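You operate a simulated robot arm through the tools that you are given. There is no shell and no other tool. Be economical: measure what you need, move in short steps, check, and stop when the job is done.

The job below is to be done with a simulated robot arm. You get a single attempt, and the scene is never put back.

## Task
Bring the fir pallet to the wide black block and lock it there.
Fine: green runs the line, blue frees the pallet, once each; when it has stopped, orange lever up, then the red button.

Only the result counts: the job must be done as asked and must still hold three seconds after the hand-in. Knocking over, shifting, dropping, spilling or breaking anything else fails it.

## Robot
A 7-joint arm with a two-finger parallel gripper on a trunk, on a base that drives. Base frame: it is fixed to the floor where the robot stands at the start and does not move with it; the origin is under the middle of the robot, x ahead of it, y to its left, z up. Readings come in cm, rad, newtons and seconds.
With the tool pointing down near the work surface it reaches from about 48 to 92 cm from the robot's upright axis, wherever it stands. Its first joint turns from -2.007 to 2.007 rad. Places, roughly: ash deck [90, -40, 90]; black pedal [20, -110, 0]; black switch [0, -170, 60]; blue button [60, -10, 70]; fir pallet [70, -90, 70]; green button [60, 0, 70]; grey block marked air [20, -140, 60]; red button [60, 0, 70]; red switch [10, -160, 60]; round red knob [50, -80, 80]; round white knob [60, -30, 80]; short blue lever [10, -130, 60]; short orange lever [10, -140, 60]; white button [60, 10, 70]; yellow button [60, 0, 70]. Payload 3.91 kg.
The tool frame sits at the grasp point between the pads (the TCP): z along the fingers, y along the line on which they close. The tips reach 3 cm beyond it. Largest opening 11 cm; finger width 2, thickness 1; the body of the gripper, 4.8 by 11.2 cm, starts 5.5 cm behind the TCP.
Orientation is that of the tool frame in the base frame, as a unit quaternion [x, y, z, w]. With the fingers straight down and closing along the base's y, the tool's x points along the base's -x, its y along +y and its z along -z.

## Interface
- The arm moves only by the tool send_rows. Its argument "increments" is a list of rows, each an object of numbers (a shift or turn left out is 0, a gripper value left out holds the last): "x", "y", "z": the shift along the tool's x, y, z in m; "rx", "ry", "rz": the turn, a rotation vector about the tool's x, y, z in rad. In form: [{"x": .., "y": .., "z": .., "rx": .., "ry": .., "rz": ..}, ...]. A call has 1 to 12 rows; each row shifts and turns the commanded pose from where the row before left it, along the tool's axes as they then stand. "hand" is the gripper command, from -1 (shut) to 1 (fully open), values between in proportion, set as the call begins (left out, the last holds). Each row takes 0.2 s and may step no farther than 5 cm and 0.15 rad from the row before; otherwise, or with a gripper value out of range, the whole call is refused. A pose out of reach is approached as far as the arm can. The call stops where the force on the tool passes 40 N (or 10 N more than at its start, if that is more) or the arm is blocked; 0.2 s more then pass. Each finger travels about 15.3 cm/s and halts on what it meets, pressing with about 24 N; the grip force reading is that of the motor and also rises with nothing between the fingers. The clock runs only during rows and for 0.2 s after the last one: add rows that do not move to give the fingers time. The reply holds the time, the measured pose of the TCP, the force on the tool along the base axes, the opening and the grip force, in the units named above and with some noise, with the torque about the TCP (base axes, N m) and any sound that the robot's microphone picked up.
- Cameras (640 x 400 px; columns grow to the right, rows downward): "scene" is now at [20.83, 15.75, 122.18]; the picture's right is [-0.59, -0.81, 0.00], its down [-0.57, 0.41, -0.71] and it looks along [0.57, -0.42, -0.70] (base axes); focal length 288 px, centre (320, 200). "wrist" rides on the gripper at [7.2, 1.7, -10.3] in the tool frame; the picture's right is [-0.23, 0.97, 0.00], its down [-0.76, -0.18, -0.62] and it looks along [-0.61, -0.14, 0.78] (tool axes); focal length 222 px, centre (320, 200). There is no depth. A picture from a camera that has moved, and an enlarged one, comes with that camera's place and axes in the base frame and with its lens.
- get_image(camera): a new picture of that camera. It takes no simulated time.
- slide_trunk(by): slides the trunk up (or, below 0, down) by that many cm; the arm and the scene camera ride with it, the base frame stays. It gives what a move gives, with no picture.
- drive_base(legs): drives the robot by 1 to 6 legs, each [ahead, left, turn to the left] in cm, cm and rad, along the robot's own axes; the way and the turn of a leg run together, so that a leg with both is an arc; at most 150 cm and 3.142 rad a leg. The arm and the cameras ride along, it lands a little off, and it stops where it bumps. It gives what a move gives.
- pan_tilt(pan, tilt): turns the head with the scene camera to pan (to the left, within 1.396 rad either way) and tilt (down, from -0.506 to 1.204), counted from straight ahead of the robot. It gives what a move gives.
- close_up(camera, box): a new picture of the part [left, top, right, bottom] of that camera's present view, enlarged. It takes no simulated time.
- sign_off(): hands the job in; it is judged then, once.

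Work in short steps. Places have to be worked out from the pictures, the camera data and where the tool is seen: move nearer, look again, correct. Check each grasp and each placing, and mend what went wrong. You have 120 turns and 82 pictures in all, those below and enlarged ones among them. Open the gripper and draw the arm clear of the work before you hand the job in, unless the task says otherwise; then end with one line.

The tools are called after ">>>" as name(argument=value, ...) on one line, values as JSON. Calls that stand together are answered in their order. send_rows: Moves the arm, as the interface text tells. Its arguments: {"type":"object","properties":{"increments":{"type":"array","items":{"type":"object","properties":{"x":{"type":"number"},"y":{"type":"number"},"z":{"type":"number"},"rx":{"type":"number"},"ry":{"type":"number"},"rz":{"type":"number"}}}},"hand":{"type":"number"}},"required":["increments"]} The other tools are called the same way: slide_trunk (by) slides the trunk up or down; drive_base (legs) drives the base; pan_tilt (pan, tilt) turns the head that bears the scene camera; get_image (camera) takes a picture; close_up (camera, box) takes an enlarged picture of a part of a camera's view; sign_off () hands the job in.

At the start:

```text
time: 0.0
ee_pos: [64.82, 15.35, 94.37]
tool_rot: [0.001, 1.0, 0.0, -0.001]
ft_force: [-0.2, 0.8, -0.6]
wrist_torque: [0.0, 0.02, 0.02]
gripper_width: 10.99
finger_force: 0.0
trunk travel left (down, up): [-57.5, 41.5]
robot x, y, heading: [0.05, 0.29, -0.002]
head pan, tilt: [-0.627, 0.782]
```

scene: 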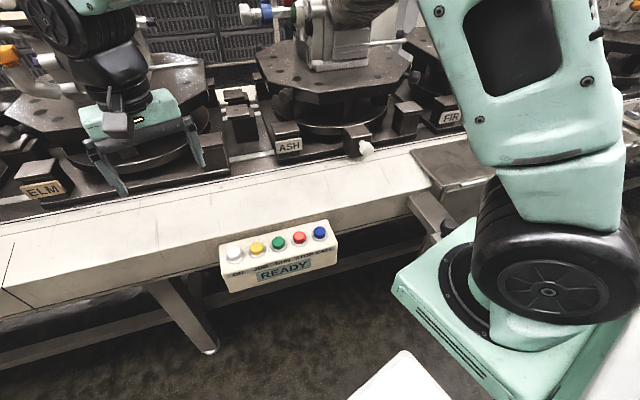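
wrist: 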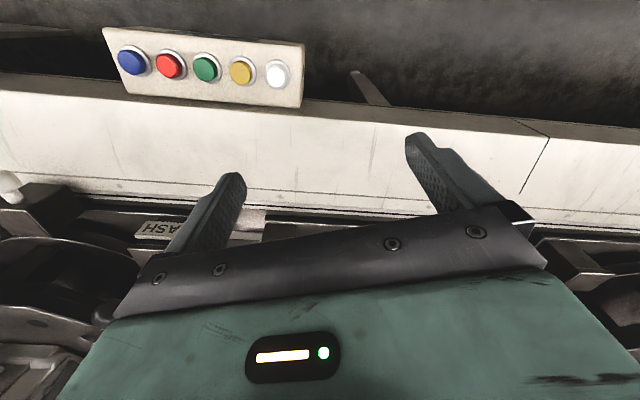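

The panel and three pallets are visible. I zoom in on the panel labels and on the FIR area.

>>> close_up(camera="scene", box=[210, 210, 350, 300])

>>> pan_tilt(pan=-1.2, tilt=0.6)

>>> get_image(camera="scene")

```text
4.44 times, centred on (280, 255) of scene
camera zoom: at [20.83, 15.75, 122.18], right [-0.59, -0.81, 0.0], down [-0.57, 0.41, -0.71], along [0.57, -0.42, -0.7], focal length 1281 px, centre (498, -44)
```

zoom: 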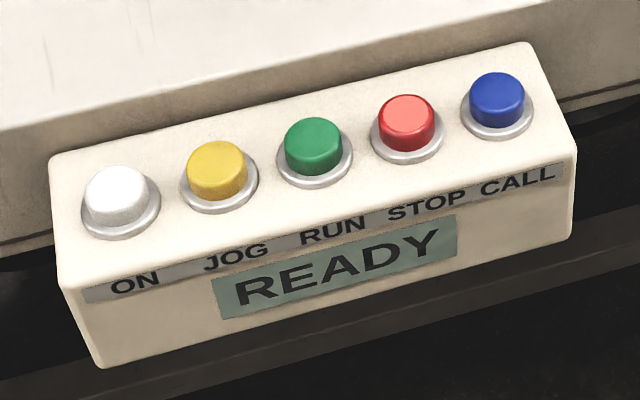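

```text
time: 1.0
ee_pos: [64.82, 15.16, 94.4]
tool_rot: [-0.001, 1.0, 0.0, 0.0]
ft_force: [-0.3, -0.7, 0.0]
wrist_torque: [0.02, -0.03, -0.04]
gripper_width: 11.0
finger_force: 0.1
trunk travel left (down, up): [-57.5, 41.5]
robot x, y, heading: [0.07, -0.09, -0.001]
head pan, tilt: [-1.201, 0.6]
```

```text
78 pictures are left
camera scene: at [17.43, 12.28, 123.73], right [-0.93, -0.36, 0.0], down [-0.2, 0.53, -0.82], along [0.3, -0.77, -0.57], focal length 288 px, centre (320, 200)
```

scene: 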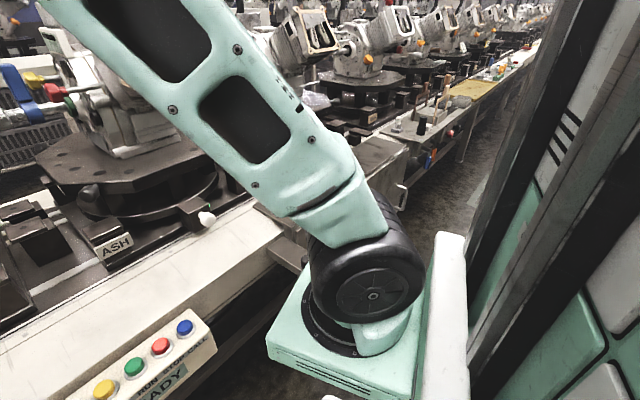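

READY is showing. I zoom on the far station along the line and the FIR pallet.

>>> close_up(camera="scene", box=[370, 60, 530, 180])

>>> close_up(camera="scene", box=[240, 0, 480, 150])

```text
3.33 times, centred on (450, 120) of scene
camera zoom: at [17.43, 12.28, 123.73], right [-0.93, -0.36, 0.0], down [-0.2, 0.53, -0.82], along [0.3, -0.77, -0.57], focal length 961 px, centre (-113, 467)
```

zoom: 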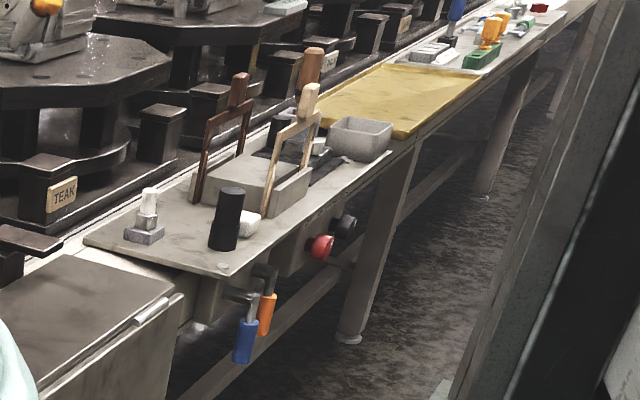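

```text
2.67 times, centred on (360, 75) of scene
camera zoom: at [17.43, 12.28, 123.73], right [-0.93, -0.36, 0.0], down [-0.2, 0.53, -0.82], along [0.3, -0.77, -0.57], focal length 769 px, centre (213, 533)
```

zoom: 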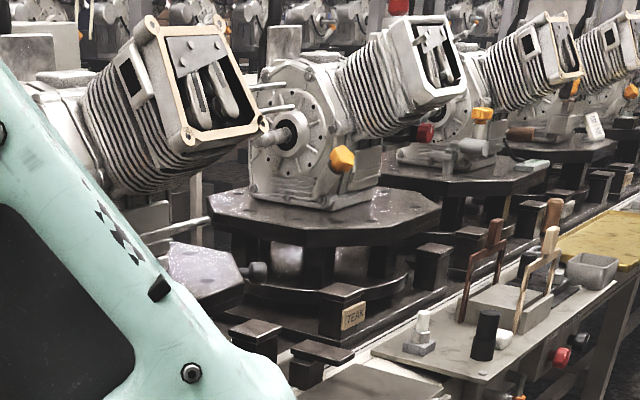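

Before pressing anything I want a clear view of the FIR pallet and its way; I raise the trunk and look.

>>> slide_trunk(by=30)

>>> pan_tilt(pan=-0.9, tilt=0.8)

>>> get_image(camera="scene")

```text
time: 4.0
ee_pos: [64.84, 15.28, 124.48]
tool_rot: [0.001, 1.0, 0.0, 0.0]
ft_force: [0.2, 0.3, -0.5]
wrist_torque: [0.03, 0.03, 0.01]
gripper_width: 11.03
finger_force: 0.0
trunk travel left (down, up): [-87.5, 11.5]
robot x, y, heading: [-0.01, -0.04, 0.001]
head pan, tilt: [-1.201, 0.6]
```

```text
time: 4.8
ee_pos: [64.87, 15.21, 124.25]
tool_rot: [0.0, 1.0, -0.001, 0.001]
ft_force: [0.0, 0.4, -0.1]
wrist_torque: [0.02, -0.03, 0.01]
gripper_width: 10.98
finger_force: 0.0
trunk travel left (down, up): [-87.5, 11.5]
robot x, y, heading: [0.12, 0.05, 0.001]
head pan, tilt: [-0.901, 0.799]
```

```text
75 pictures are left
camera scene: at [19.24, 14.19, 152.05], right [-0.78, -0.62, 0.0], down [-0.44, 0.56, -0.7], along [0.43, -0.55, -0.72], focal length 288 px, centre (320, 200)
```

scene: 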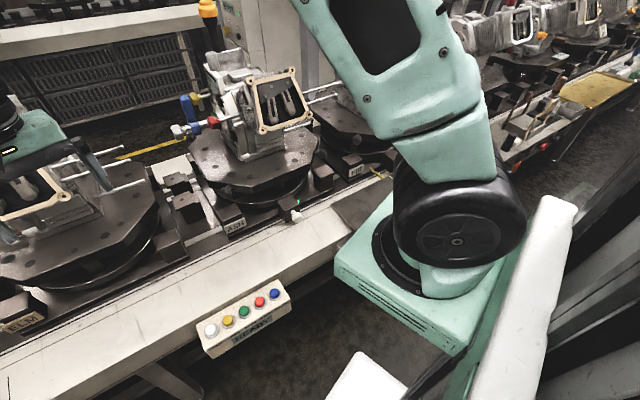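

The arm blocks the direct view. I look farther right to see whether the aisle is free, and zoom on the table station.

>>> pan_tilt(pan=-1.39, tilt=0.7)

>>> get_image(camera="scene")

>>> pan_tilt(pan=0, tilt=1.1)

>>> get_image(camera="scene")

```text
time: 5.7
ee_pos: [64.91, 15.23, 124.44]
tool_rot: [0.0, 1.0, 0.0, 0.0]
ft_force: [1.0, 0.3, -0.1]
wrist_torque: [0.03, -0.01, -0.01]
gripper_width: 10.98
finger_force: 0.1
trunk travel left (down, up): [-87.5, 11.5]
robot x, y, heading: [-0.03, 0.01, -0.0]
head pan, tilt: [-1.389, 0.7]
```

```text
74 pictures are left
camera scene: at [15.77, 12.17, 152.87], right [-0.98, -0.18, 0.0], down [-0.12, 0.63, -0.76], along [0.14, -0.75, -0.64], focal length 288 px, centre (320, 200)
```

scene: 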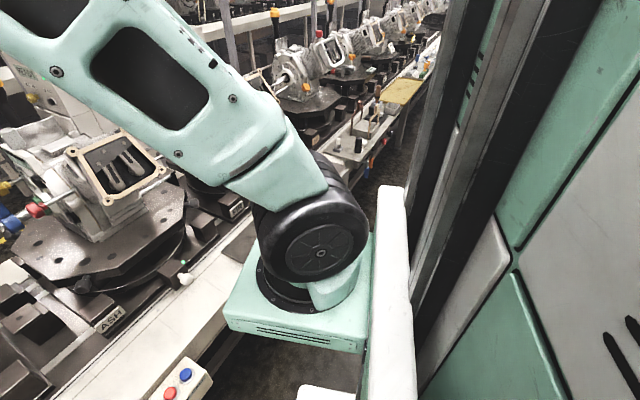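

```text
time: 7.2
ee_pos: [64.9, 15.29, 124.49]
tool_rot: [0.0, 1.0, 0.0, 0.0]
ft_force: [-0.6, -1.3, 0.7]
wrist_torque: [0.01, -0.02, 0.04]
gripper_width: 11.0
finger_force: 0.0
trunk travel left (down, up): [-87.5, 11.5]
robot x, y, heading: [-0.12, -0.26, 0.0]
head pan, tilt: [0.0, 1.1]
```

```text
73 pictures are left
camera scene: at [20.54, 20.51, 149.87], right [0.0, -1.0, 0.0], down [-0.89, 0.0, -0.45], along [0.45, 0.0, -0.89], focal length 288 px, centre (320, 200)
```

scene: 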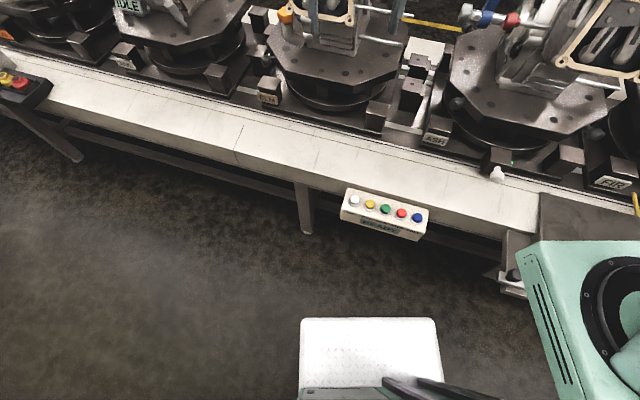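

The mint box is the robot's own arm carriage, so the view improves if the robot faces down the aisle. I retract the arm a bit and turn right.

>>> send_rows(increments=[{"x": 0.04, "y": -0.05}, {"x": 0.04, "y": -0.05}, {"x": 0.04, "y": -0.05}], hand=-1)

>>> drive_base(legs=[[0, 0, -1.57]])

>>> pan_tilt(pan=0.3, tilt=0.75)

>>> get_image(camera="scene")

```text
refused: row 1 steps farther than a row can; nothing moved
```

```text
time: 11.4
ee_pos: [16.14, -64.62, 124.4]
tool_rot: [0.702, 0.712, -0.001, 0.0]
ft_force: [0.1, -0.3, 0.5]
wrist_torque: [-0.01, 0.01, -0.02]
gripper_width: 11.02
finger_force: 0.1
trunk travel left (down, up): [-87.5, 11.5]
robot x, y, heading: [0.31, -0.3, -1.557]
head pan, tilt: [0.0, 1.1]
```

```text
time: 12.3
ee_pos: [16.13, -64.56, 124.4]
tool_rot: [0.703, 0.712, 0.0, -0.001]
ft_force: [-0.3, 0.7, 0.0]
wrist_torque: [0.0, 0.03, 0.0]
gripper_width: 10.97
finger_force: 0.1
trunk travel left (down, up): [-87.5, 11.5]
robot x, y, heading: [-0.08, 0.32, -1.551]
head pan, tilt: [0.3, 0.75]
```

```text
72 pictures are left
camera scene: at [23.26, -21.79, 152.44], right [-0.95, -0.31, 0.0], down [-0.21, 0.65, -0.73], along [0.23, -0.7, -0.68], focal length 288 px, centre (320, 200)
```

scene: 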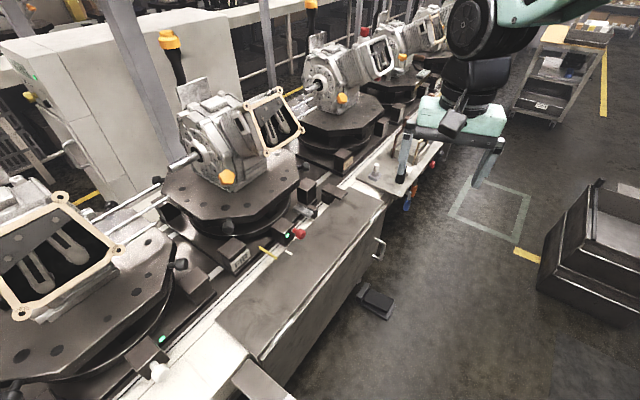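

The turn went clear and the view is good. Zooming on the FIR pallet and what lies ahead of it.

>>> close_up(camera="scene", box=[120, 170, 360, 320])

>>> close_up(camera="scene", box=[270, 110, 430, 220])

```text
2.67 times, centred on (240, 245) of scene
camera zoom: at [23.26, -21.79, 152.44], right [-0.95, -0.31, 0.0], down [-0.21, 0.65, -0.73], along [0.23, -0.7, -0.68], focal length 769 px, centre (533, 80)
```

zoom: 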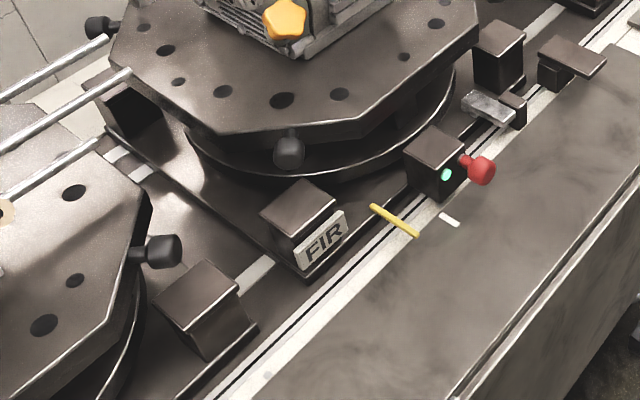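

```text
3.64 times, centred on (350, 165) of scene
camera zoom: at [23.26, -21.79, 152.44], right [-0.95, -0.31, 0.0], down [-0.21, 0.65, -0.73], along [0.23, -0.7, -0.68], focal length 1048 px, centre (211, 327)
```

zoom: 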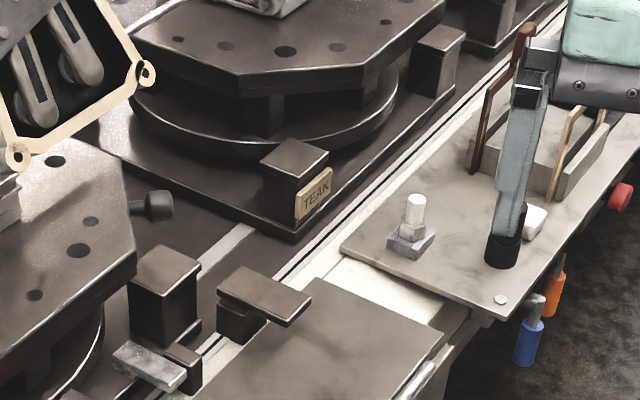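

FIR sits behind a grey catch, with the wide black block ahead of it. I check the lever/air area once more before pressing anything.

>>> close_up(camera="scene", box=[380, 140, 460, 220])

>>> drive_base(legs=[[0, 0, 1.32]])

>>> get_image(camera="wrist")

```text
5.00 times, centred on (420, 180) of scene
camera zoom: at [23.26, -21.79, 152.44], right [-0.95, -0.31, 0.0], down [-0.21, 0.65, -0.73], along [0.23, -0.7, -0.68], focal length 1442 px, centre (-180, 300)
```

zoom: 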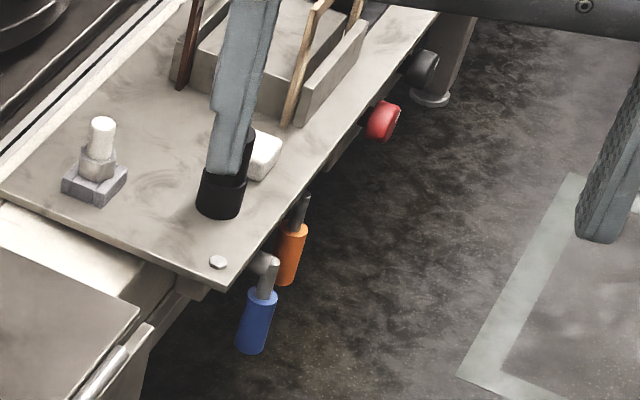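

```text
time: 15.9
ee_pos: [66.63, 0.37, 124.38]
tool_rot: [0.111, 0.994, 0.001, 0.0]
ft_force: [0.8, 0.6, 0.3]
wrist_torque: [0.0, 0.03, 0.0]
gripper_width: 11.0
finger_force: 0.1
trunk travel left (down, up): [-87.5, 11.5]
robot x, y, heading: [0.02, -0.16, -0.224]
head pan, tilt: [0.3, 0.75]
```

```text
68 pictures are left
camera wrist: at [59.85, 3.73, 134.7], right [0.44, 0.9, 0.0], down [0.7, -0.34, 0.62], along [0.56, -0.27, -0.78], focal length 222 px, centre (320, 200)
```

wrist: 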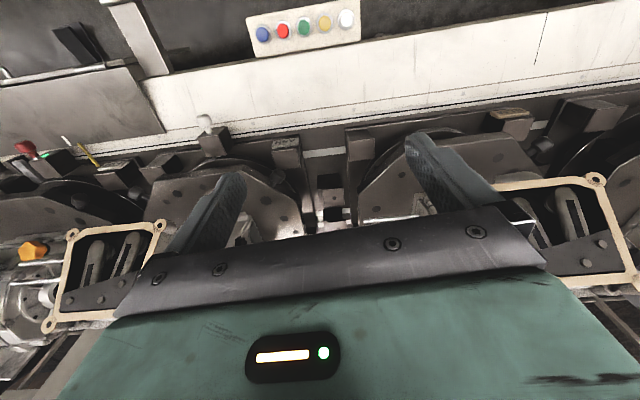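

The lever handles hang down, reachable later. Now I close the hand, set it above the green button (about [57.9, 0.5, 70.4]) and lower the trunk.

>>> send_rows(increments=[{"x": 0.042, "y": -0.009}, {"x": 0.043, "y": -0.009}, {}, {}], hand=-1)

>>> slide_trunk(by=-42)

>>> get_image(camera="wrist")

>>> get_image(camera="scene")

```text
time: 16.9
ee_pos: [57.91, 0.52, 124.37]
tool_rot: [0.111, 0.994, 0.0, 0.001]
ft_force: [0.0, 1.2, 0.8]
wrist_torque: [0.0, 0.02, 0.01]
gripper_width: 0.0
finger_force: 24.2
trunk travel left (down, up): [-87.5, 11.5]
robot x, y, heading: [0.08, 0.37, -0.227]
head pan, tilt: [0.3, 0.75]
```

```text
refused: -42 is not a number from -40 to 40
```

```text
67 pictures are left
camera wrist: at [51.13, 3.83, 134.82], right [0.44, 0.9, 0.0], down [0.7, -0.34, 0.62], along [0.56, -0.27, -0.78], focal length 222 px, centre (320, 200)
```

wrist: 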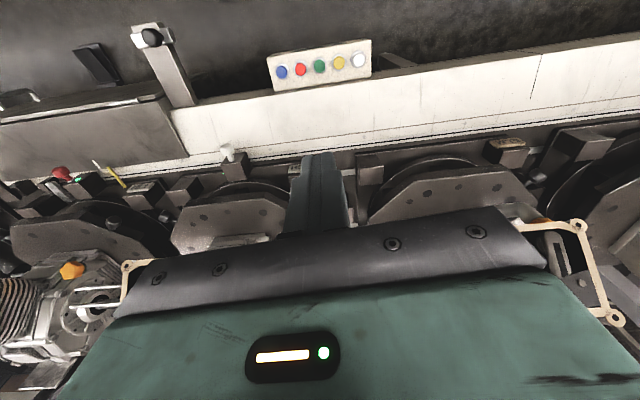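

```text
66 pictures are left
camera scene: at [26.68, 17.48, 152.45], right [0.08, -1.0, 0.0], down [-0.68, -0.05, -0.73], along [0.73, 0.06, -0.68], focal length 288 px, centre (320, 200)
```

scene: 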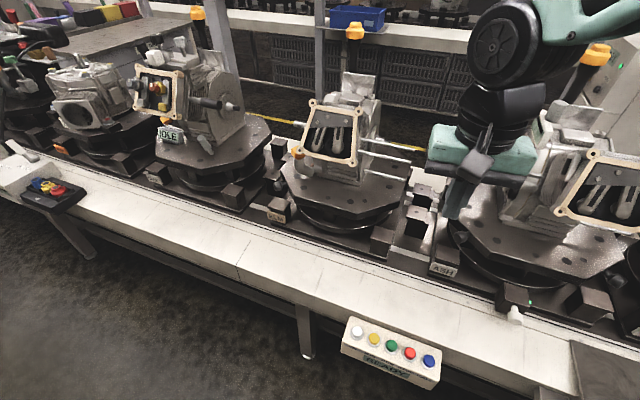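

The wrist view confirms the green button beneath. Lowering the trunk by 40.

>>> slide_trunk(by=-40)

>>> get_image(camera="wrist")

>>> get_image(camera="scene")

```text
time: 20.8
ee_pos: [57.92, 0.58, 84.59]
tool_rot: [0.111, 0.994, -0.001, 0.0]
ft_force: [-0.4, 0.2, 0.5]
wrist_torque: [0.0, 0.0, 0.0]
gripper_width: 0.02
finger_force: 24.0
trunk travel left (down, up): [-47.5, 51.5]
robot x, y, heading: [0.08, 0.09, -0.223]
head pan, tilt: [0.3, 0.75]
```

```text
65 pictures are left
camera wrist: at [51.16, 3.83, 94.82], right [0.44, 0.9, 0.0], down [0.7, -0.34, 0.62], along [0.56, -0.27, -0.78], focal length 222 px, centre (320, 200)
```

wrist: 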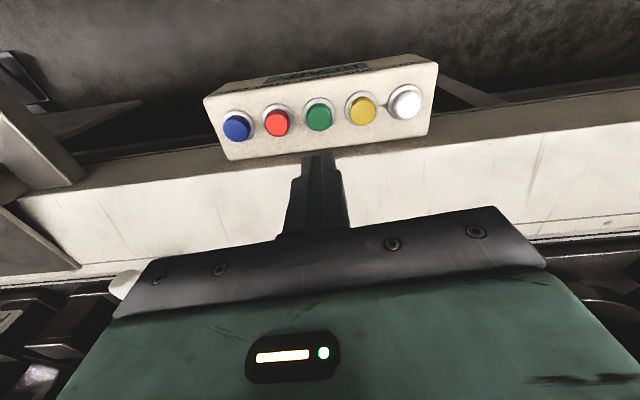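

```text
64 pictures are left
camera scene: at [26.69, 17.48, 112.45], right [0.08, -1.0, 0.0], down [-0.68, -0.05, -0.73], along [0.73, 0.06, -0.68], focal length 288 px, centre (320, 200)
```

scene: 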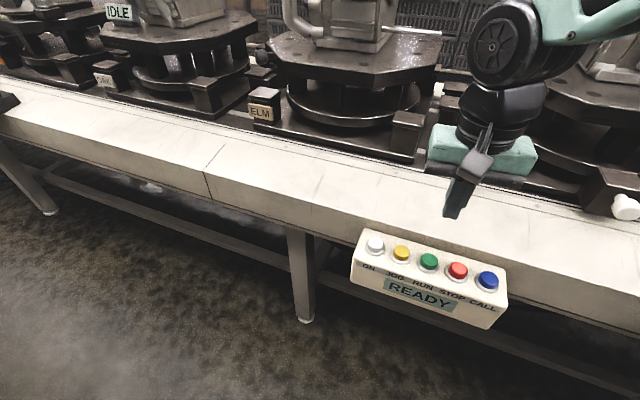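

Both cameras agree: green at about [58, 0.5, 70.4]. I press down: fast to just above, then small steps, and back up.

>>> send_rows(increments=[{"z": 0.035}, {"z": 0.035}, {"z": 0.03}, {"z": 0.005}, {"z": 0.003}, {"z": 0.003}])

>>> close_up(camera="scene", box=[340, 200, 520, 340])

```text
time: 22.2
ee_pos: [57.87, 0.53, 73.32]
tool_rot: [0.111, 0.994, -0.001, 0.0]
ft_force: [0.6, 0.3, 0.0]
wrist_torque: [0.03, -0.04, 0.01]
gripper_width: 0.0
finger_force: 24.3
trunk travel left (down, up): [-47.5, 51.5]
robot x, y, heading: [0.16, -0.26, -0.22]
head pan, tilt: [0.3, 0.75]
```

```text
2.86 times, centred on (430, 270) of scene
camera zoom: at [26.68, 17.48, 112.44], right [0.08, -1.0, 0.0], down [-0.68, -0.05, -0.73], along [0.73, 0.06, -0.68], focal length 824 px, centre (6, 0)
```

zoom: 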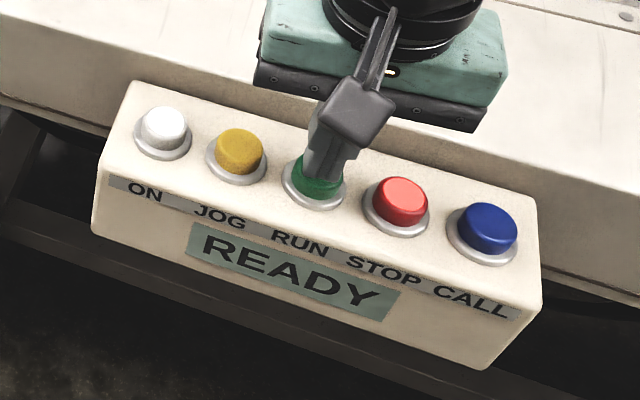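

The tip is right at the button top, no force yet. I press on in 2 mm steps.

>>> send_rows(increments=[{"z": 0.002}, {"z": 0.002}, {"z": 0.002}])

```text
time: 23.0
ee_pos: [57.97, 0.55, 72.79]
tool_rot: [0.111, 0.994, 0.0, 0.0]
ft_force: [-0.9, 0.1, 0.5]
wrist_torque: [-0.01, -0.01, 0.02]
gripper_width: 0.0
finger_force: 23.7
trunk travel left (down, up): [-47.5, 51.5]
robot x, y, heading: [0.06, 0.14, -0.226]
head pan, tilt: [0.3, 0.75]
```

>>> send_rows(increments=[{"z": 0.002}, {"z": 0.002}, {"z": 0.002}, {"z": 0.002}])

>>> close_up(camera="scene", box=[340, 200, 520, 340])

```text
time: 24.0
ee_pos: [57.94, 0.57, 72.01]
tool_rot: [0.112, 0.994, -0.001, 0.0]
ft_force: [0.3, -1.1, 0.8]
wrist_torque: [-0.04, 0.03, -0.05]
gripper_width: 0.0
finger_force: 24.1
trunk travel left (down, up): [-47.5, 51.5]
robot x, y, heading: [0.28, 0.03, -0.224]
head pan, tilt: [0.3, 0.75]
```

```text
2.86 times, centred on (430, 270) of scene
camera zoom: at [26.68, 17.48, 112.45], right [0.08, -1.0, 0.0], down [-0.68, -0.05, -0.73], along [0.73, 0.06, -0.68], focal length 824 px, centre (6, 0)
```

zoom: 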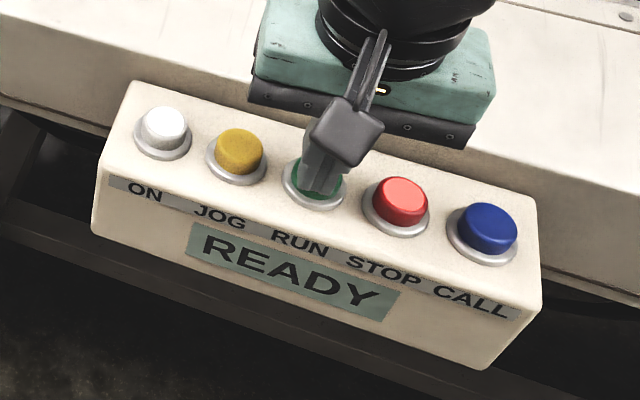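

Still no force; the tip appears just in front of the cap's centre. Continuing slowly.

>>> send_rows(increments=[{"z": 0.002}, {"z": 0.002}, {"z": 0.002}])

>>> close_up(camera="scene", box=[390, 230, 470, 290])

```text
time: 24.8
ee_pos: [58.0, 0.57, 71.53]
tool_rot: [0.112, 0.994, 0.001, 0.001]
ft_force: [-2.6, -4.9, 27.9]
wrist_torque: [-0.17, -0.03, -0.01]
gripper_width: 0.0
finger_force: 24.3
trunk travel left (down, up): [-47.5, 51.5]
robot x, y, heading: [0.02, -0.09, -0.223]
head pan, tilt: [0.3, 0.75]
heard: click
```

```text
6.67 times, centred on (430, 260) of scene
camera zoom: at [26.61, 17.46, 112.51], right [0.08, -1.0, 0.0], down [-0.68, -0.05, -0.73], along [0.73, 0.06, -0.68], focal length 1922 px, centre (-413, -200)
```

zoom: 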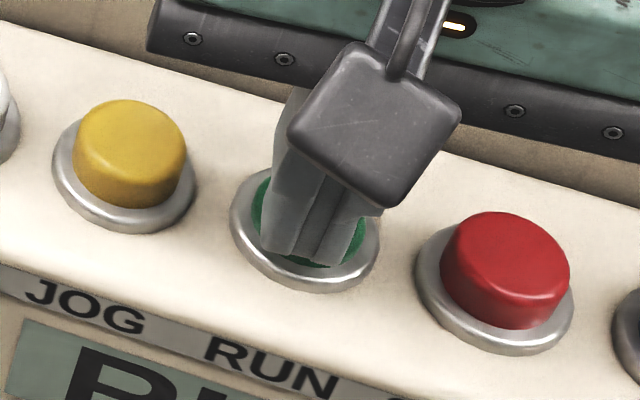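

A click was heard: green is pressed. I lift and check the display.

>>> send_rows(increments=[{"z": -0.02}, {"z": -0.03}, {}, {}])

>>> get_image(camera="scene")

```text
time: 25.8
ee_pos: [57.84, 0.58, 76.34]
tool_rot: [0.111, 0.994, 0.0, 0.0]
ft_force: [-0.3, -0.5, -0.9]
wrist_torque: [0.01, 0.02, 0.02]
gripper_width: 0.0
finger_force: 24.2
trunk travel left (down, up): [-47.5, 51.5]
robot x, y, heading: [0.37, 0.08, -0.223]
head pan, tilt: [0.3, 0.75]
```

```text
60 pictures are left
camera scene: at [26.69, 17.48, 112.44], right [0.08, -1.0, 0.0], down [-0.68, -0.05, -0.73], along [0.73, 0.06, -0.68], focal length 288 px, centre (320, 200)
```

scene: 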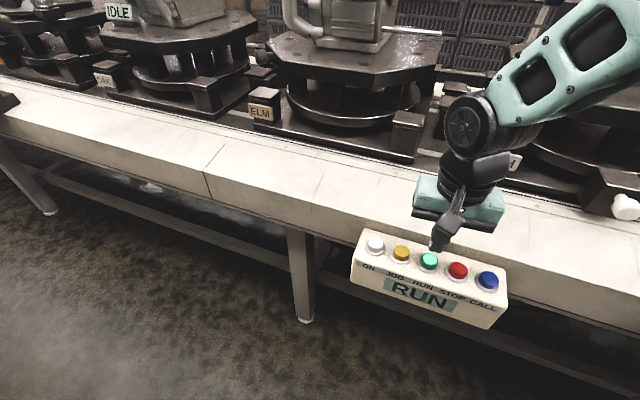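

The display shows RUN and the cap is lit. Now over to blue at about [55.4, -9, 69] and press in small steps.

>>> send_rows(increments=[{"x": 0.001, "y": -0.033}, {"x": 0.001, "y": -0.033}, {"x": 0.001, "y": -0.033}, {"z": 0.02}, {"z": 0.015}, {}])

>>> close_up(camera="scene", box=[420, 230, 540, 320])

```text
time: 27.2
ee_pos: [55.53, -9.05, 72.91]
tool_rot: [0.112, 0.994, 0.0, 0.0]
ft_force: [-0.6, 0.4, -0.3]
wrist_torque: [-0.02, -0.01, 0.01]
gripper_width: 0.0
finger_force: 24.4
trunk travel left (down, up): [-47.5, 51.5]
robot x, y, heading: [0.22, -0.07, -0.224]
head pan, tilt: [0.3, 0.75]
```

```text
4.44 times, centred on (480, 275) of scene
camera zoom: at [26.69, 17.48, 112.44], right [0.08, -1.0, 0.0], down [-0.68, -0.05, -0.73], along [0.73, 0.06, -0.68], focal length 1281 px, centre (-391, -133)
```

zoom: 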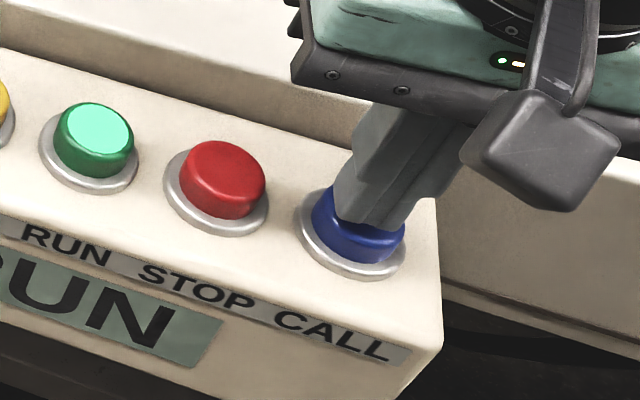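

The tip is above the blue cap. Pressing in 2 mm steps.

>>> send_rows(increments=[{"z": 0.002}, {"z": 0.002}, {"z": 0.002}, {"z": 0.002}, {"z": 0.002}, {"z": 0.002}, {"z": 0.002}])

```text
time: 28.8
ee_pos: [55.5, -9.0, 71.6]
tool_rot: [0.111, 0.994, 0.0, 0.001]
ft_force: [0.4, 0.9, 22.3]
wrist_torque: [0.06, 0.01, 0.03]
gripper_width: 0.01
finger_force: 23.9
trunk travel left (down, up): [-47.5, 51.5]
robot x, y, heading: [0.07, 0.07, -0.226]
head pan, tilt: [0.3, 0.75]
heard: click
```

Blue clicked. I lift off, raise the trunk and turn to face down the aisle to watch the pallet.

>>> send_rows(increments=[{"z": -0.04}, {"z": -0.04}, {"z": -0.04}])

>>> slide_trunk(by=40)

>>> drive_base(legs=[[0, 0, -1.35]])

>>> get_image(camera="scene")

```text
time: 29.6
ee_pos: [55.38, -9.24, 83.48]
tool_rot: [0.111, 0.994, 0.0, -0.001]
ft_force: [0.4, -0.4, -0.2]
wrist_torque: [0.01, 0.03, 0.02]
gripper_width: 0.0
finger_force: 24.3
trunk travel left (down, up): [-47.5, 51.5]
robot x, y, heading: [-0.09, -0.12, -0.227]
head pan, tilt: [0.3, 0.75]
```

```text
time: 33.4
ee_pos: [55.47, -9.15, 123.55]
tool_rot: [0.111, 0.994, 0.0, -0.001]
ft_force: [-0.5, -0.4, 0.1]
wrist_torque: [-0.02, -0.01, 0.0]
gripper_width: 0.0
finger_force: 24.8
trunk travel left (down, up): [-87.5, 11.5]
robot x, y, heading: [0.13, 0.04, -0.221]
head pan, tilt: [0.3, 0.75]
```

```text
time: 37.2
ee_pos: [2.38, -56.05, 123.59]
tool_rot: [0.712, 0.702, 0.0, 0.0]
ft_force: [0.3, -0.7, 0.1]
wrist_torque: [0.02, 0.02, 0.0]
gripper_width: 0.0
finger_force: 24.1
trunk travel left (down, up): [-87.5, 11.5]
robot x, y, heading: [0.12, 0.29, -1.586]
head pan, tilt: [0.3, 0.75]
```

```text
58 pictures are left
camera scene: at [22.64, -22.44, 152.44], right [-0.96, -0.28, 0.0], down [-0.19, 0.65, -0.73], along [0.21, -0.7, -0.68], focal length 288 px, centre (320, 200)
```

scene: 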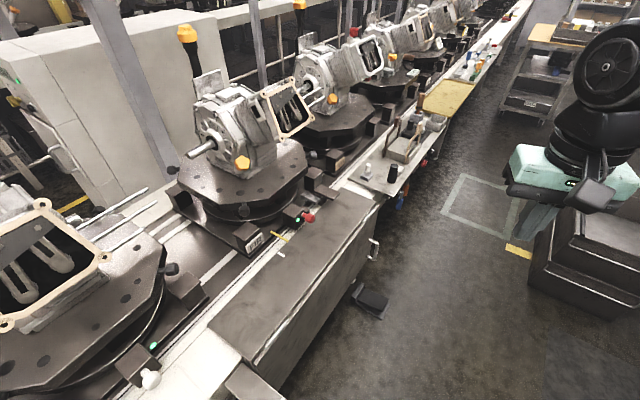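

>>> close_up(camera="scene", box=[180, 140, 400, 280])

```text
2.86 times, centred on (290, 210) of scene
camera zoom: at [22.64, -22.44, 152.44], right [-0.96, -0.28, 0.0], down [-0.19, 0.65, -0.73], along [0.21, -0.7, -0.68], focal length 824 px, centre (406, 171)
```

zoom: 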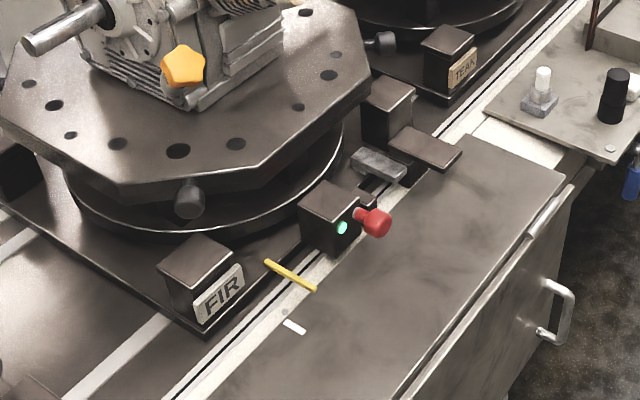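

FIR has advanced a few centimetres past the white mark. I wait a little and compare to see whether it still moves.

>>> send_rows(increments=[{}, {}, {}, {}, {}, {}, {}, {}, {}, {}])

>>> close_up(camera="scene", box=[180, 140, 400, 280])

```text
time: 39.4
ee_pos: [2.57, -56.05, 123.62]
tool_rot: [0.712, 0.702, 0.0, -0.001]
ft_force: [0.6, 0.1, 0.6]
wrist_torque: [0.0, 0.01, 0.04]
gripper_width: 0.0
finger_force: 24.4
trunk travel left (down, up): [-87.5, 11.5]
robot x, y, heading: [0.11, -0.36, -1.585]
head pan, tilt: [0.3, 0.75]
```

```text
2.86 times, centred on (290, 210) of scene
camera zoom: at [22.64, -22.44, 152.44], right [-0.96, -0.28, 0.0], down [-0.19, 0.65, -0.73], along [0.21, -0.7, -0.68], focal length 824 px, centre (406, 171)
```

zoom: 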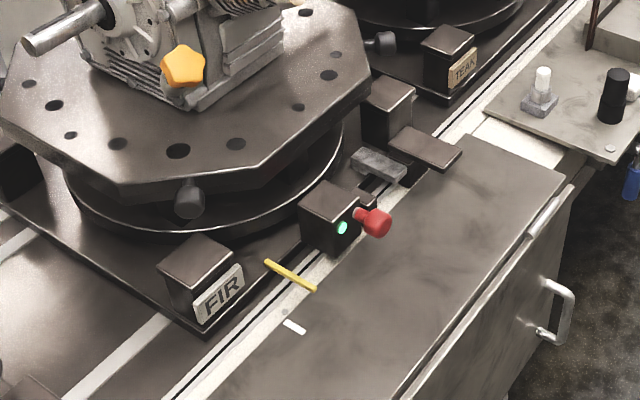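

It stands still. I zoom in on the front of the pallet against the wide black block.

>>> close_up(camera="scene", box=[255, 150, 345, 215])

>>> close_up(camera="scene", box=[225, 190, 325, 265])

```text
6.15 times, centred on (300, 182) of scene
camera zoom: at [22.64, -22.44, 152.44], right [-0.96, -0.28, 0.0], down [-0.19, 0.65, -0.73], along [0.21, -0.7, -0.68], focal length 1774 px, centre (443, 308)
```

zoom: 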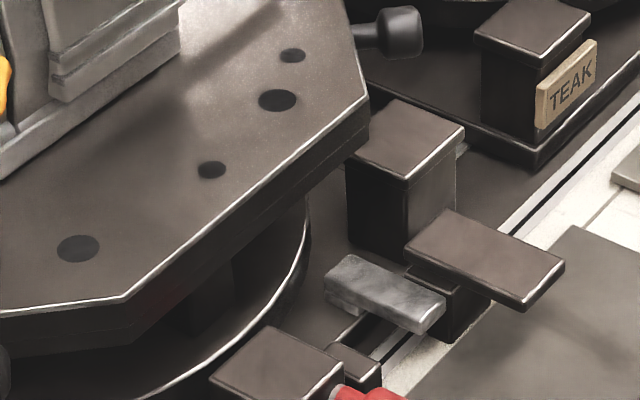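

```text
5.33 times, centred on (275, 228) of scene
camera zoom: at [22.64, -22.44, 152.44], right [-0.96, -0.28, 0.0], down [-0.19, 0.65, -0.73], along [0.21, -0.7, -0.68], focal length 1538 px, centre (560, 53)
```

zoom: 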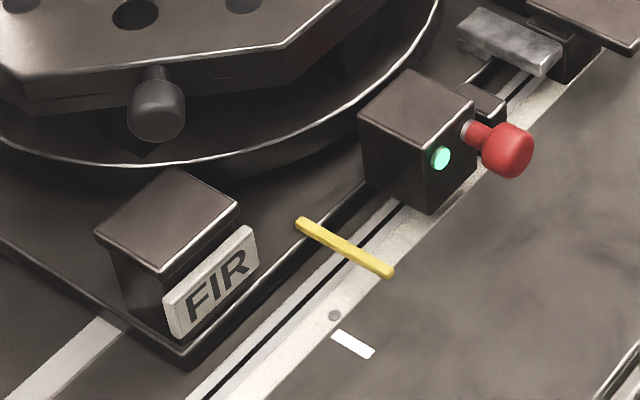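

FIR's nose bar now rests against the wide black block and it no longer moves, so it has arrived. Next I drive ahead along the aisle to get near the levers.

>>> drive_base(legs=[[50, -15, 0]])

>>> pan_tilt(pan=0.35, tilt=0.9)

>>> get_image(camera="scene")

```text
time: 42.4
ee_pos: [-12.82, -106.18, 123.48]
tool_rot: [0.712, 0.703, 0.0, 0.001]
ft_force: [0.6, 0.0, 0.6]
wrist_torque: [0.0, -0.03, 0.01]
gripper_width: 0.0
finger_force: 23.7
trunk travel left (down, up): [-87.5, 11.5]
robot x, y, heading: [-15.96, -50.12, -1.582]
head pan, tilt: [0.3, 0.75]
```

```text
time: 43.1
ee_pos: [-12.9, -106.09, 123.67]
tool_rot: [0.712, 0.703, 0.001, 0.0]
ft_force: [0.7, 0.7, 0.5]
wrist_torque: [-0.01, -0.01, -0.01]
gripper_width: 0.0
finger_force: 24.1
trunk travel left (down, up): [-87.5, 11.5]
robot x, y, heading: [-15.6, -50.1, -1.58]
head pan, tilt: [0.351, 0.901]
```

```text
53 pictures are left
camera scene: at [7.28, -71.64, 151.26], right [-0.94, -0.33, 0.0], down [-0.26, 0.74, -0.62], along [0.21, -0.59, -0.78], focal length 288 px, centre (320, 200)
```

scene: 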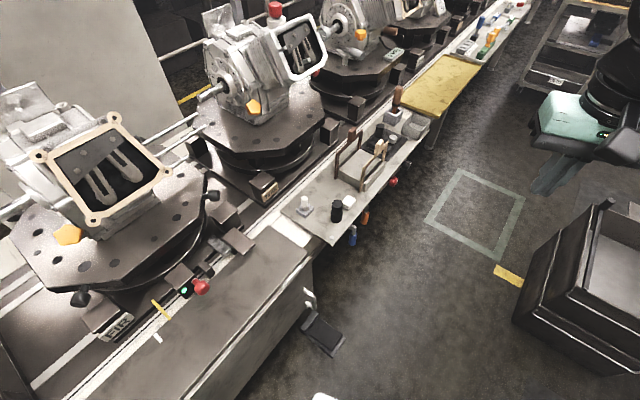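

>>> close_up(camera="scene", box=[310, 165, 430, 255])

>>> close_up(camera="scene", box=[90, 210, 270, 350])

```text
4.44 times, centred on (370, 210) of scene
camera zoom: at [7.28, -71.64, 151.26], right [-0.94, -0.33, 0.0], down [-0.26, 0.74, -0.62], along [0.21, -0.59, -0.78], focal length 1281 px, centre (98, 156)
```

zoom: 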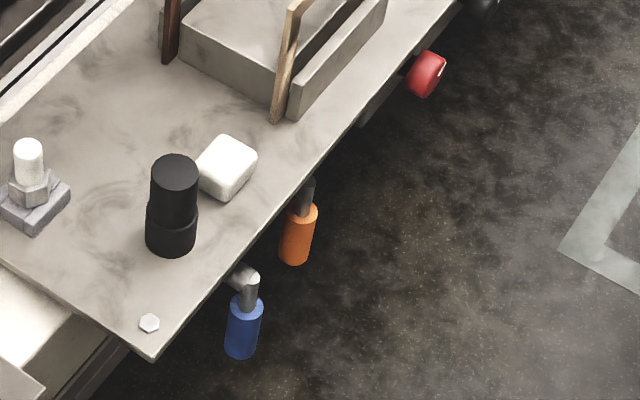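

```text
2.86 times, centred on (180, 280) of scene
camera zoom: at [7.28, -71.64, 151.26], right [-0.94, -0.33, 0.0], down [-0.26, 0.74, -0.62], along [0.21, -0.59, -0.78], focal length 824 px, centre (720, -29)
```

zoom: 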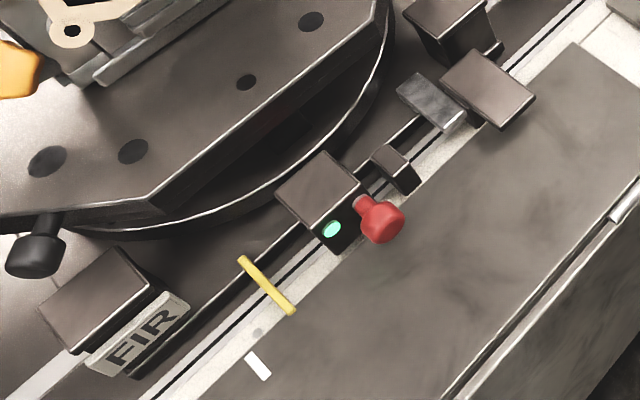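

The levers hang just under the table edge: orange handle near [12.5, -138, 58], blue near [14.5, -127.5, 58.5]. I drive a little nearer and yaw the tool so that the wrist camera looks at the table edge.

>>> drive_base(legs=[[18, -6, 0]])

>>> send_rows(increments=[{"rz": -0.141}, {"rz": -0.141}, {"rz": -0.141}, {"rz": -0.141}, {"rz": -0.141}, {"rz": -0.141}, {"rz": -0.141}, {"rz": -0.141}, {"rz": -0.141}])

>>> slide_trunk(by=-36)

>>> get_image(camera="wrist")

>>> get_image(camera="scene")

```text
time: 44.7
ee_pos: [-19.0, -124.14, 123.58]
tool_rot: [0.709, 0.705, 0.0, 0.0]
ft_force: [0.2, 0.0, 0.0]
wrist_torque: [0.02, -0.03, 0.01]
gripper_width: 0.01
finger_force: 23.9
trunk travel left (down, up): [-87.5, 11.5]
robot x, y, heading: [-21.73, -68.12, -1.587]
head pan, tilt: [0.351, 0.901]
```

```text
time: 46.7
ee_pos: [-19.02, -124.25, 123.53]
tool_rot: [0.154, 0.988, 0.0, -0.001]
ft_force: [-0.8, 0.3, 0.6]
wrist_torque: [0.03, -0.01, 0.0]
gripper_width: 0.0
finger_force: 23.9
trunk travel left (down, up): [-87.5, 11.5]
robot x, y, heading: [-21.9, -68.31, -1.582]
head pan, tilt: [0.351, 0.901]
```

```text
time: 50.2
ee_pos: [-18.94, -124.26, 87.53]
tool_rot: [0.155, 0.988, 0.0, 0.0]
ft_force: [0.7, -0.3, -0.1]
wrist_torque: [0.0, -0.03, 0.02]
gripper_width: 0.02
finger_force: 24.4
trunk travel left (down, up): [-51.5, 47.5]
robot x, y, heading: [-21.93, -68.17, -1.586]
head pan, tilt: [0.351, 0.901]
```

```text
50 pictures are left
camera wrist: at [-25.44, -120.35, 97.85], right [0.51, 0.86, 0.0], down [0.67, -0.4, 0.62], along [0.54, -0.32, -0.78], focal length 222 px, centre (320, 200)
```

wrist: 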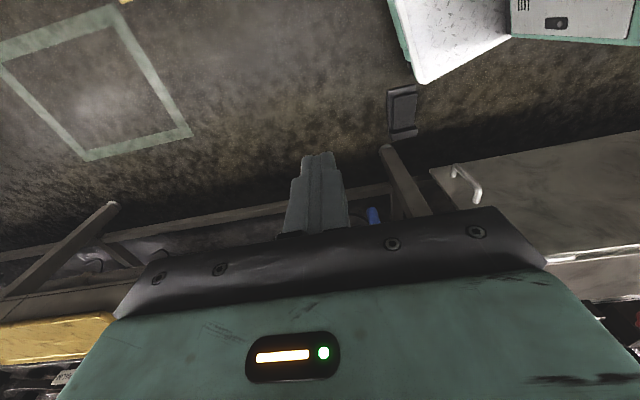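

```text
49 pictures are left
camera scene: at [1.12, -89.63, 115.26], right [-0.94, -0.33, 0.0], down [-0.26, 0.74, -0.62], along [0.21, -0.59, -0.78], focal length 288 px, centre (320, 200)
```

scene: 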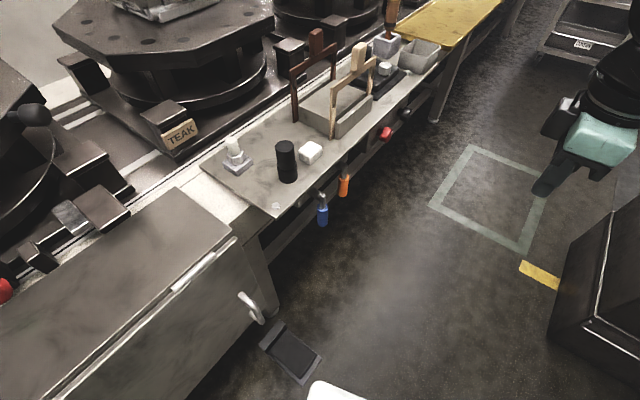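

Now I tilt the tool towards the table by 0.7 rad, so the wrist camera looks more level at the levers, and lower 15 cm.

>>> close_up(camera="scene", box=[290, 110, 420, 240])

>>> send_rows(increments=[{"ry": -0.14}, {"ry": -0.14}, {"ry": -0.14}, {"ry": -0.14}, {"ry": -0.14}])

>>> slide_trunk(by=-15)

>>> get_image(camera="wrist")

```text
3.08 times, centred on (355, 175) of scene
camera zoom: at [1.12, -89.63, 115.26], right [-0.94, -0.33, 0.0], down [-0.26, 0.74, -0.62], along [0.21, -0.59, -0.78], focal length 887 px, centre (212, 277)
```

zoom: 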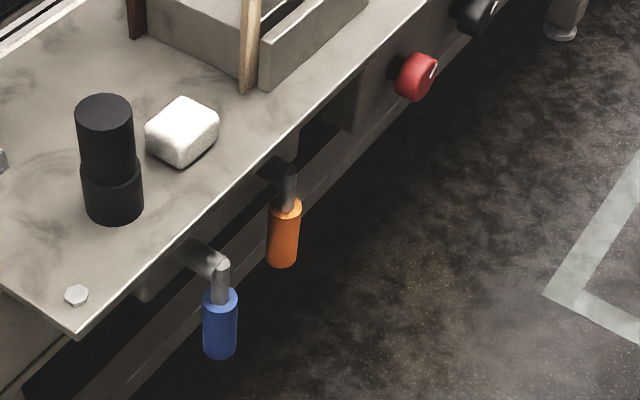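

```text
time: 51.4
ee_pos: [-19.04, -124.25, 87.54]
tool_rot: [0.146, 0.928, -0.053, 0.339]
ft_force: [0.7, -0.2, 0.1]
wrist_torque: [0.01, 0.02, -0.01]
gripper_width: 0.0
finger_force: 23.8
trunk travel left (down, up): [-51.5, 47.5]
robot x, y, heading: [-21.92, -68.41, -1.58]
head pan, tilt: [0.351, 0.901]
```

```text
time: 53.1
ee_pos: [-18.96, -124.15, 72.39]
tool_rot: [0.145, 0.928, -0.053, 0.339]
ft_force: [0.0, 0.6, -0.1]
wrist_torque: [0.0, -0.01, 0.01]
gripper_width: 0.0
finger_force: 24.6
trunk travel left (down, up): [-36.5, 62.5]
robot x, y, heading: [-21.97, -67.98, -1.579]
head pan, tilt: [0.351, 0.901]
```

```text
47 pictures are left
camera wrist: at [-30.19, -118.82, 75.76], right [0.46, 0.87, 0.15], down [0.12, -0.23, 0.97], along [0.88, -0.43, -0.21], focal length 222 px, centre (320, 200)
```

wrist: 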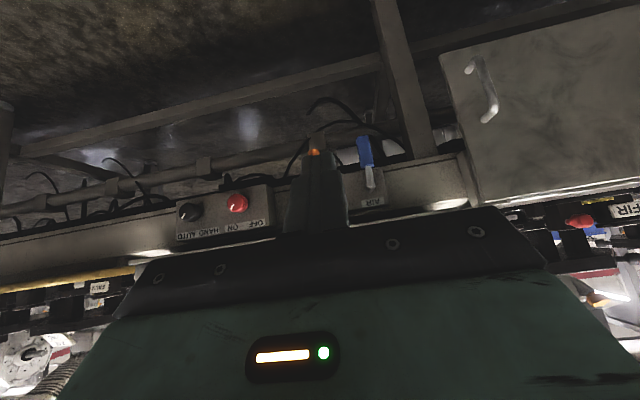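

The picture is upside down, showing a switch box (OFF/ON, HAND/AUTO) and the levers with tags. I zoom in.

>>> close_up(camera="wrist", box=[160, 110, 420, 260])

```text
2.46 times, centred on (290, 185) of wrist
camera zoom: at [-30.19, -118.82, 75.76], right [0.46, 0.87, 0.15], down [0.12, -0.23, 0.97], along [0.88, -0.43, -0.21], focal length 547 px, centre (394, 237)
```

zoom: 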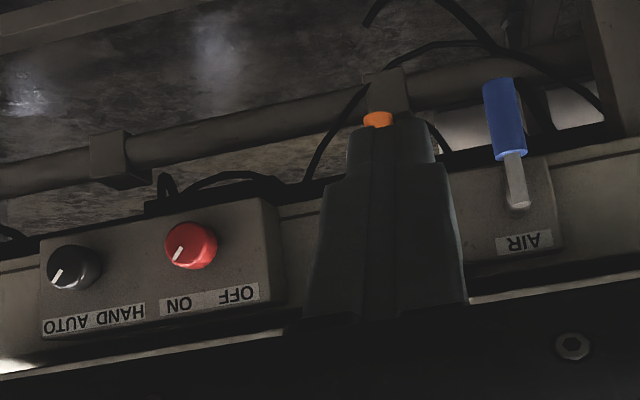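

The blue lever is tagged AIR; the orange one is hidden behind the fingers. I sidestep 7 cm to see it.

>>> send_rows(increments=[{"y": 0.035}, {"y": 0.035}])

>>> close_up(camera="wrist", box=[160, 110, 400, 260])

```text
time: 53.7
ee_pos: [-16.55, -119.8, 73.54]
tool_rot: [0.146, 0.928, -0.052, 0.338]
ft_force: [0.4, -0.6, 0.4]
wrist_torque: [0.01, 0.0, 0.0]
gripper_width: 0.0
finger_force: 23.9
out of reach, approached as far as the arm can: row 2
trunk travel left (down, up): [-36.5, 62.5]
robot x, y, heading: [-21.78, -68.16, -1.58]
head pan, tilt: [0.351, 0.901]
```

```text
2.67 times, centred on (280, 185) of wrist
camera zoom: at [-27.65, -114.47, 76.75], right [0.46, 0.87, 0.15], down [0.12, -0.23, 0.97], along [0.88, -0.43, -0.21], focal length 592 px, centre (427, 240)
```

zoom: 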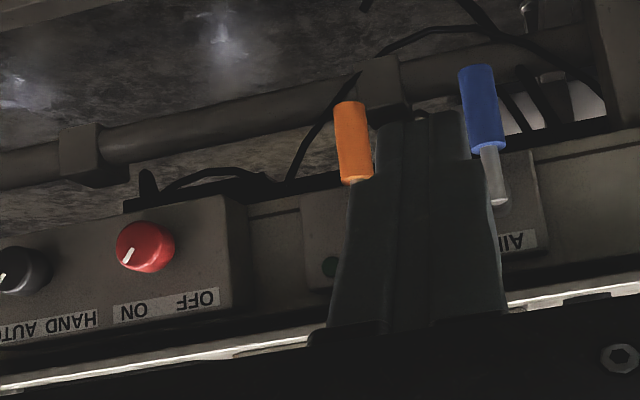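

I shift the other way so the orange lever shows right of the fingers.

>>> send_rows(increments=[{"y": -0.045}, {"y": -0.045}, {"y": -0.045}, {"y": -0.045}])

>>> close_up(camera="wrist", box=[240, 90, 460, 250])

```text
time: 54.7
ee_pos: [-21.76, -137.26, 73.44]
tool_rot: [0.146, 0.928, -0.052, 0.339]
ft_force: [-0.5, 0.1, 0.2]
wrist_torque: [0.03, 0.03, 0.02]
gripper_width: 0.02
finger_force: 24.4
trunk travel left (down, up): [-36.5, 62.5]
robot x, y, heading: [-21.73, -68.08, -1.582]
head pan, tilt: [0.351, 0.901]
```

```text
2.50 times, centred on (350, 170) of wrist
camera zoom: at [-33.07, -131.77, 76.72], right [0.46, 0.87, 0.15], down [0.12, -0.23, 0.97], along [0.88, -0.43, -0.21], focal length 555 px, centre (245, 275)
```

zoom: 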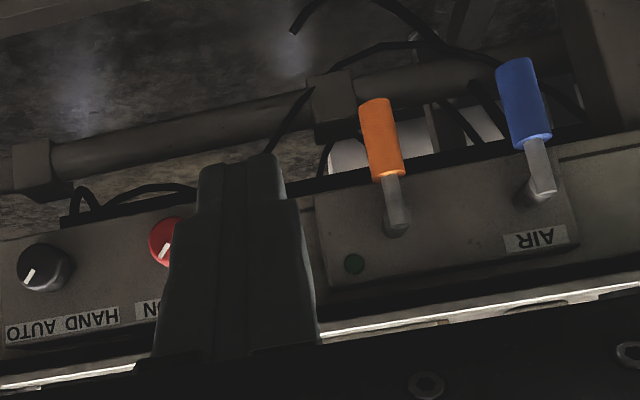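

The block carries both levers; a dark green lamp sits by the orange one. The orange handle centre is about [12.3, -139, 58], pivot about z 65. I open the hand to about 6 cm, lower to z 58 and come in to a 13 cm standoff.

>>> slide_trunk(by=-15.4)

>>> send_rows(increments=[{"y": 0.044}, {"y": 0.044}, {"x": -0.0306, "z": 0.0258}, {"x": -0.0306, "z": 0.0258}, {"x": -0.0306, "z": 0.0258}, {"x": -0.0306, "z": 0.0258}, {"x": -0.0306, "z": 0.0258}], hand=0.09)

>>> get_image(camera="wrist")

>>> get_image(camera="scene")

```text
time: 56.5
ee_pos: [-22.03, -137.07, 58.05]
tool_rot: [0.147, 0.928, -0.054, 0.338]
ft_force: [0.0, -0.5, 0.3]
wrist_torque: [0.0, 0.0, -0.02]
gripper_width: 0.02
finger_force: 24.5
trunk travel left (down, up): [-21.1, 77.9]
robot x, y, heading: [-21.7, -68.03, -1.577]
head pan, tilt: [0.351, 0.901]
```

```text
time: 58.1
ee_pos: [-0.2, -134.87, 58.03]
tool_rot: [0.146, 0.928, -0.053, 0.339]
ft_force: [-0.2, 0.4, 0.8]
wrist_torque: [0.01, 0.01, -0.03]
gripper_width: 6.02
finger_force: 0.1
trunk travel left (down, up): [-21.1, 77.9]
robot x, y, heading: [-21.56, -68.06, -1.584]
head pan, tilt: [0.351, 0.901]
```

```text
43 pictures are left
camera wrist: at [-11.31, -129.47, 61.28], right [0.46, 0.87, 0.15], down [0.12, -0.23, 0.97], along [0.88, -0.43, -0.21], focal length 222 px, centre (320, 200)
```

wrist: 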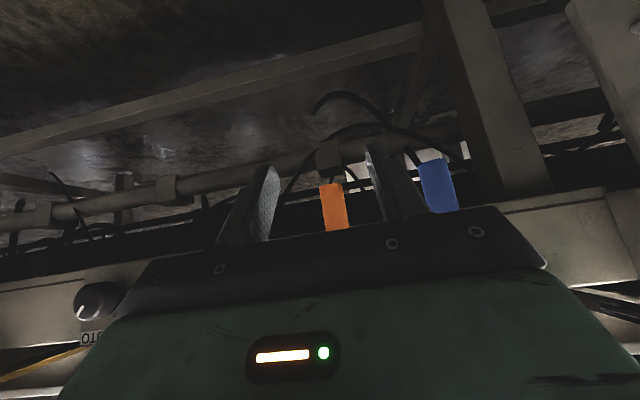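

```text
42 pictures are left
camera scene: at [1.1, -89.63, 84.85], right [-0.94, -0.33, 0.0], down [-0.26, 0.74, -0.62], along [0.21, -0.59, -0.78], focal length 288 px, centre (320, 200)
```

scene: 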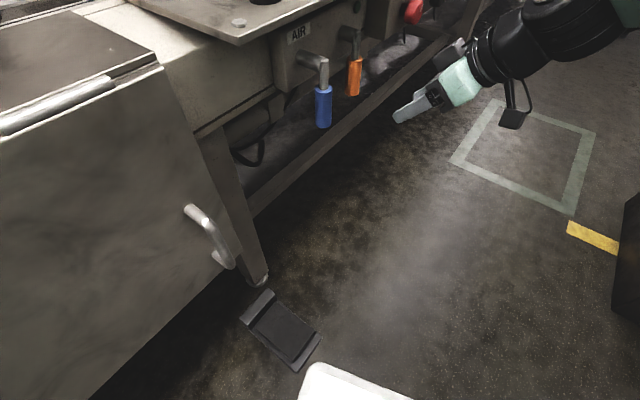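

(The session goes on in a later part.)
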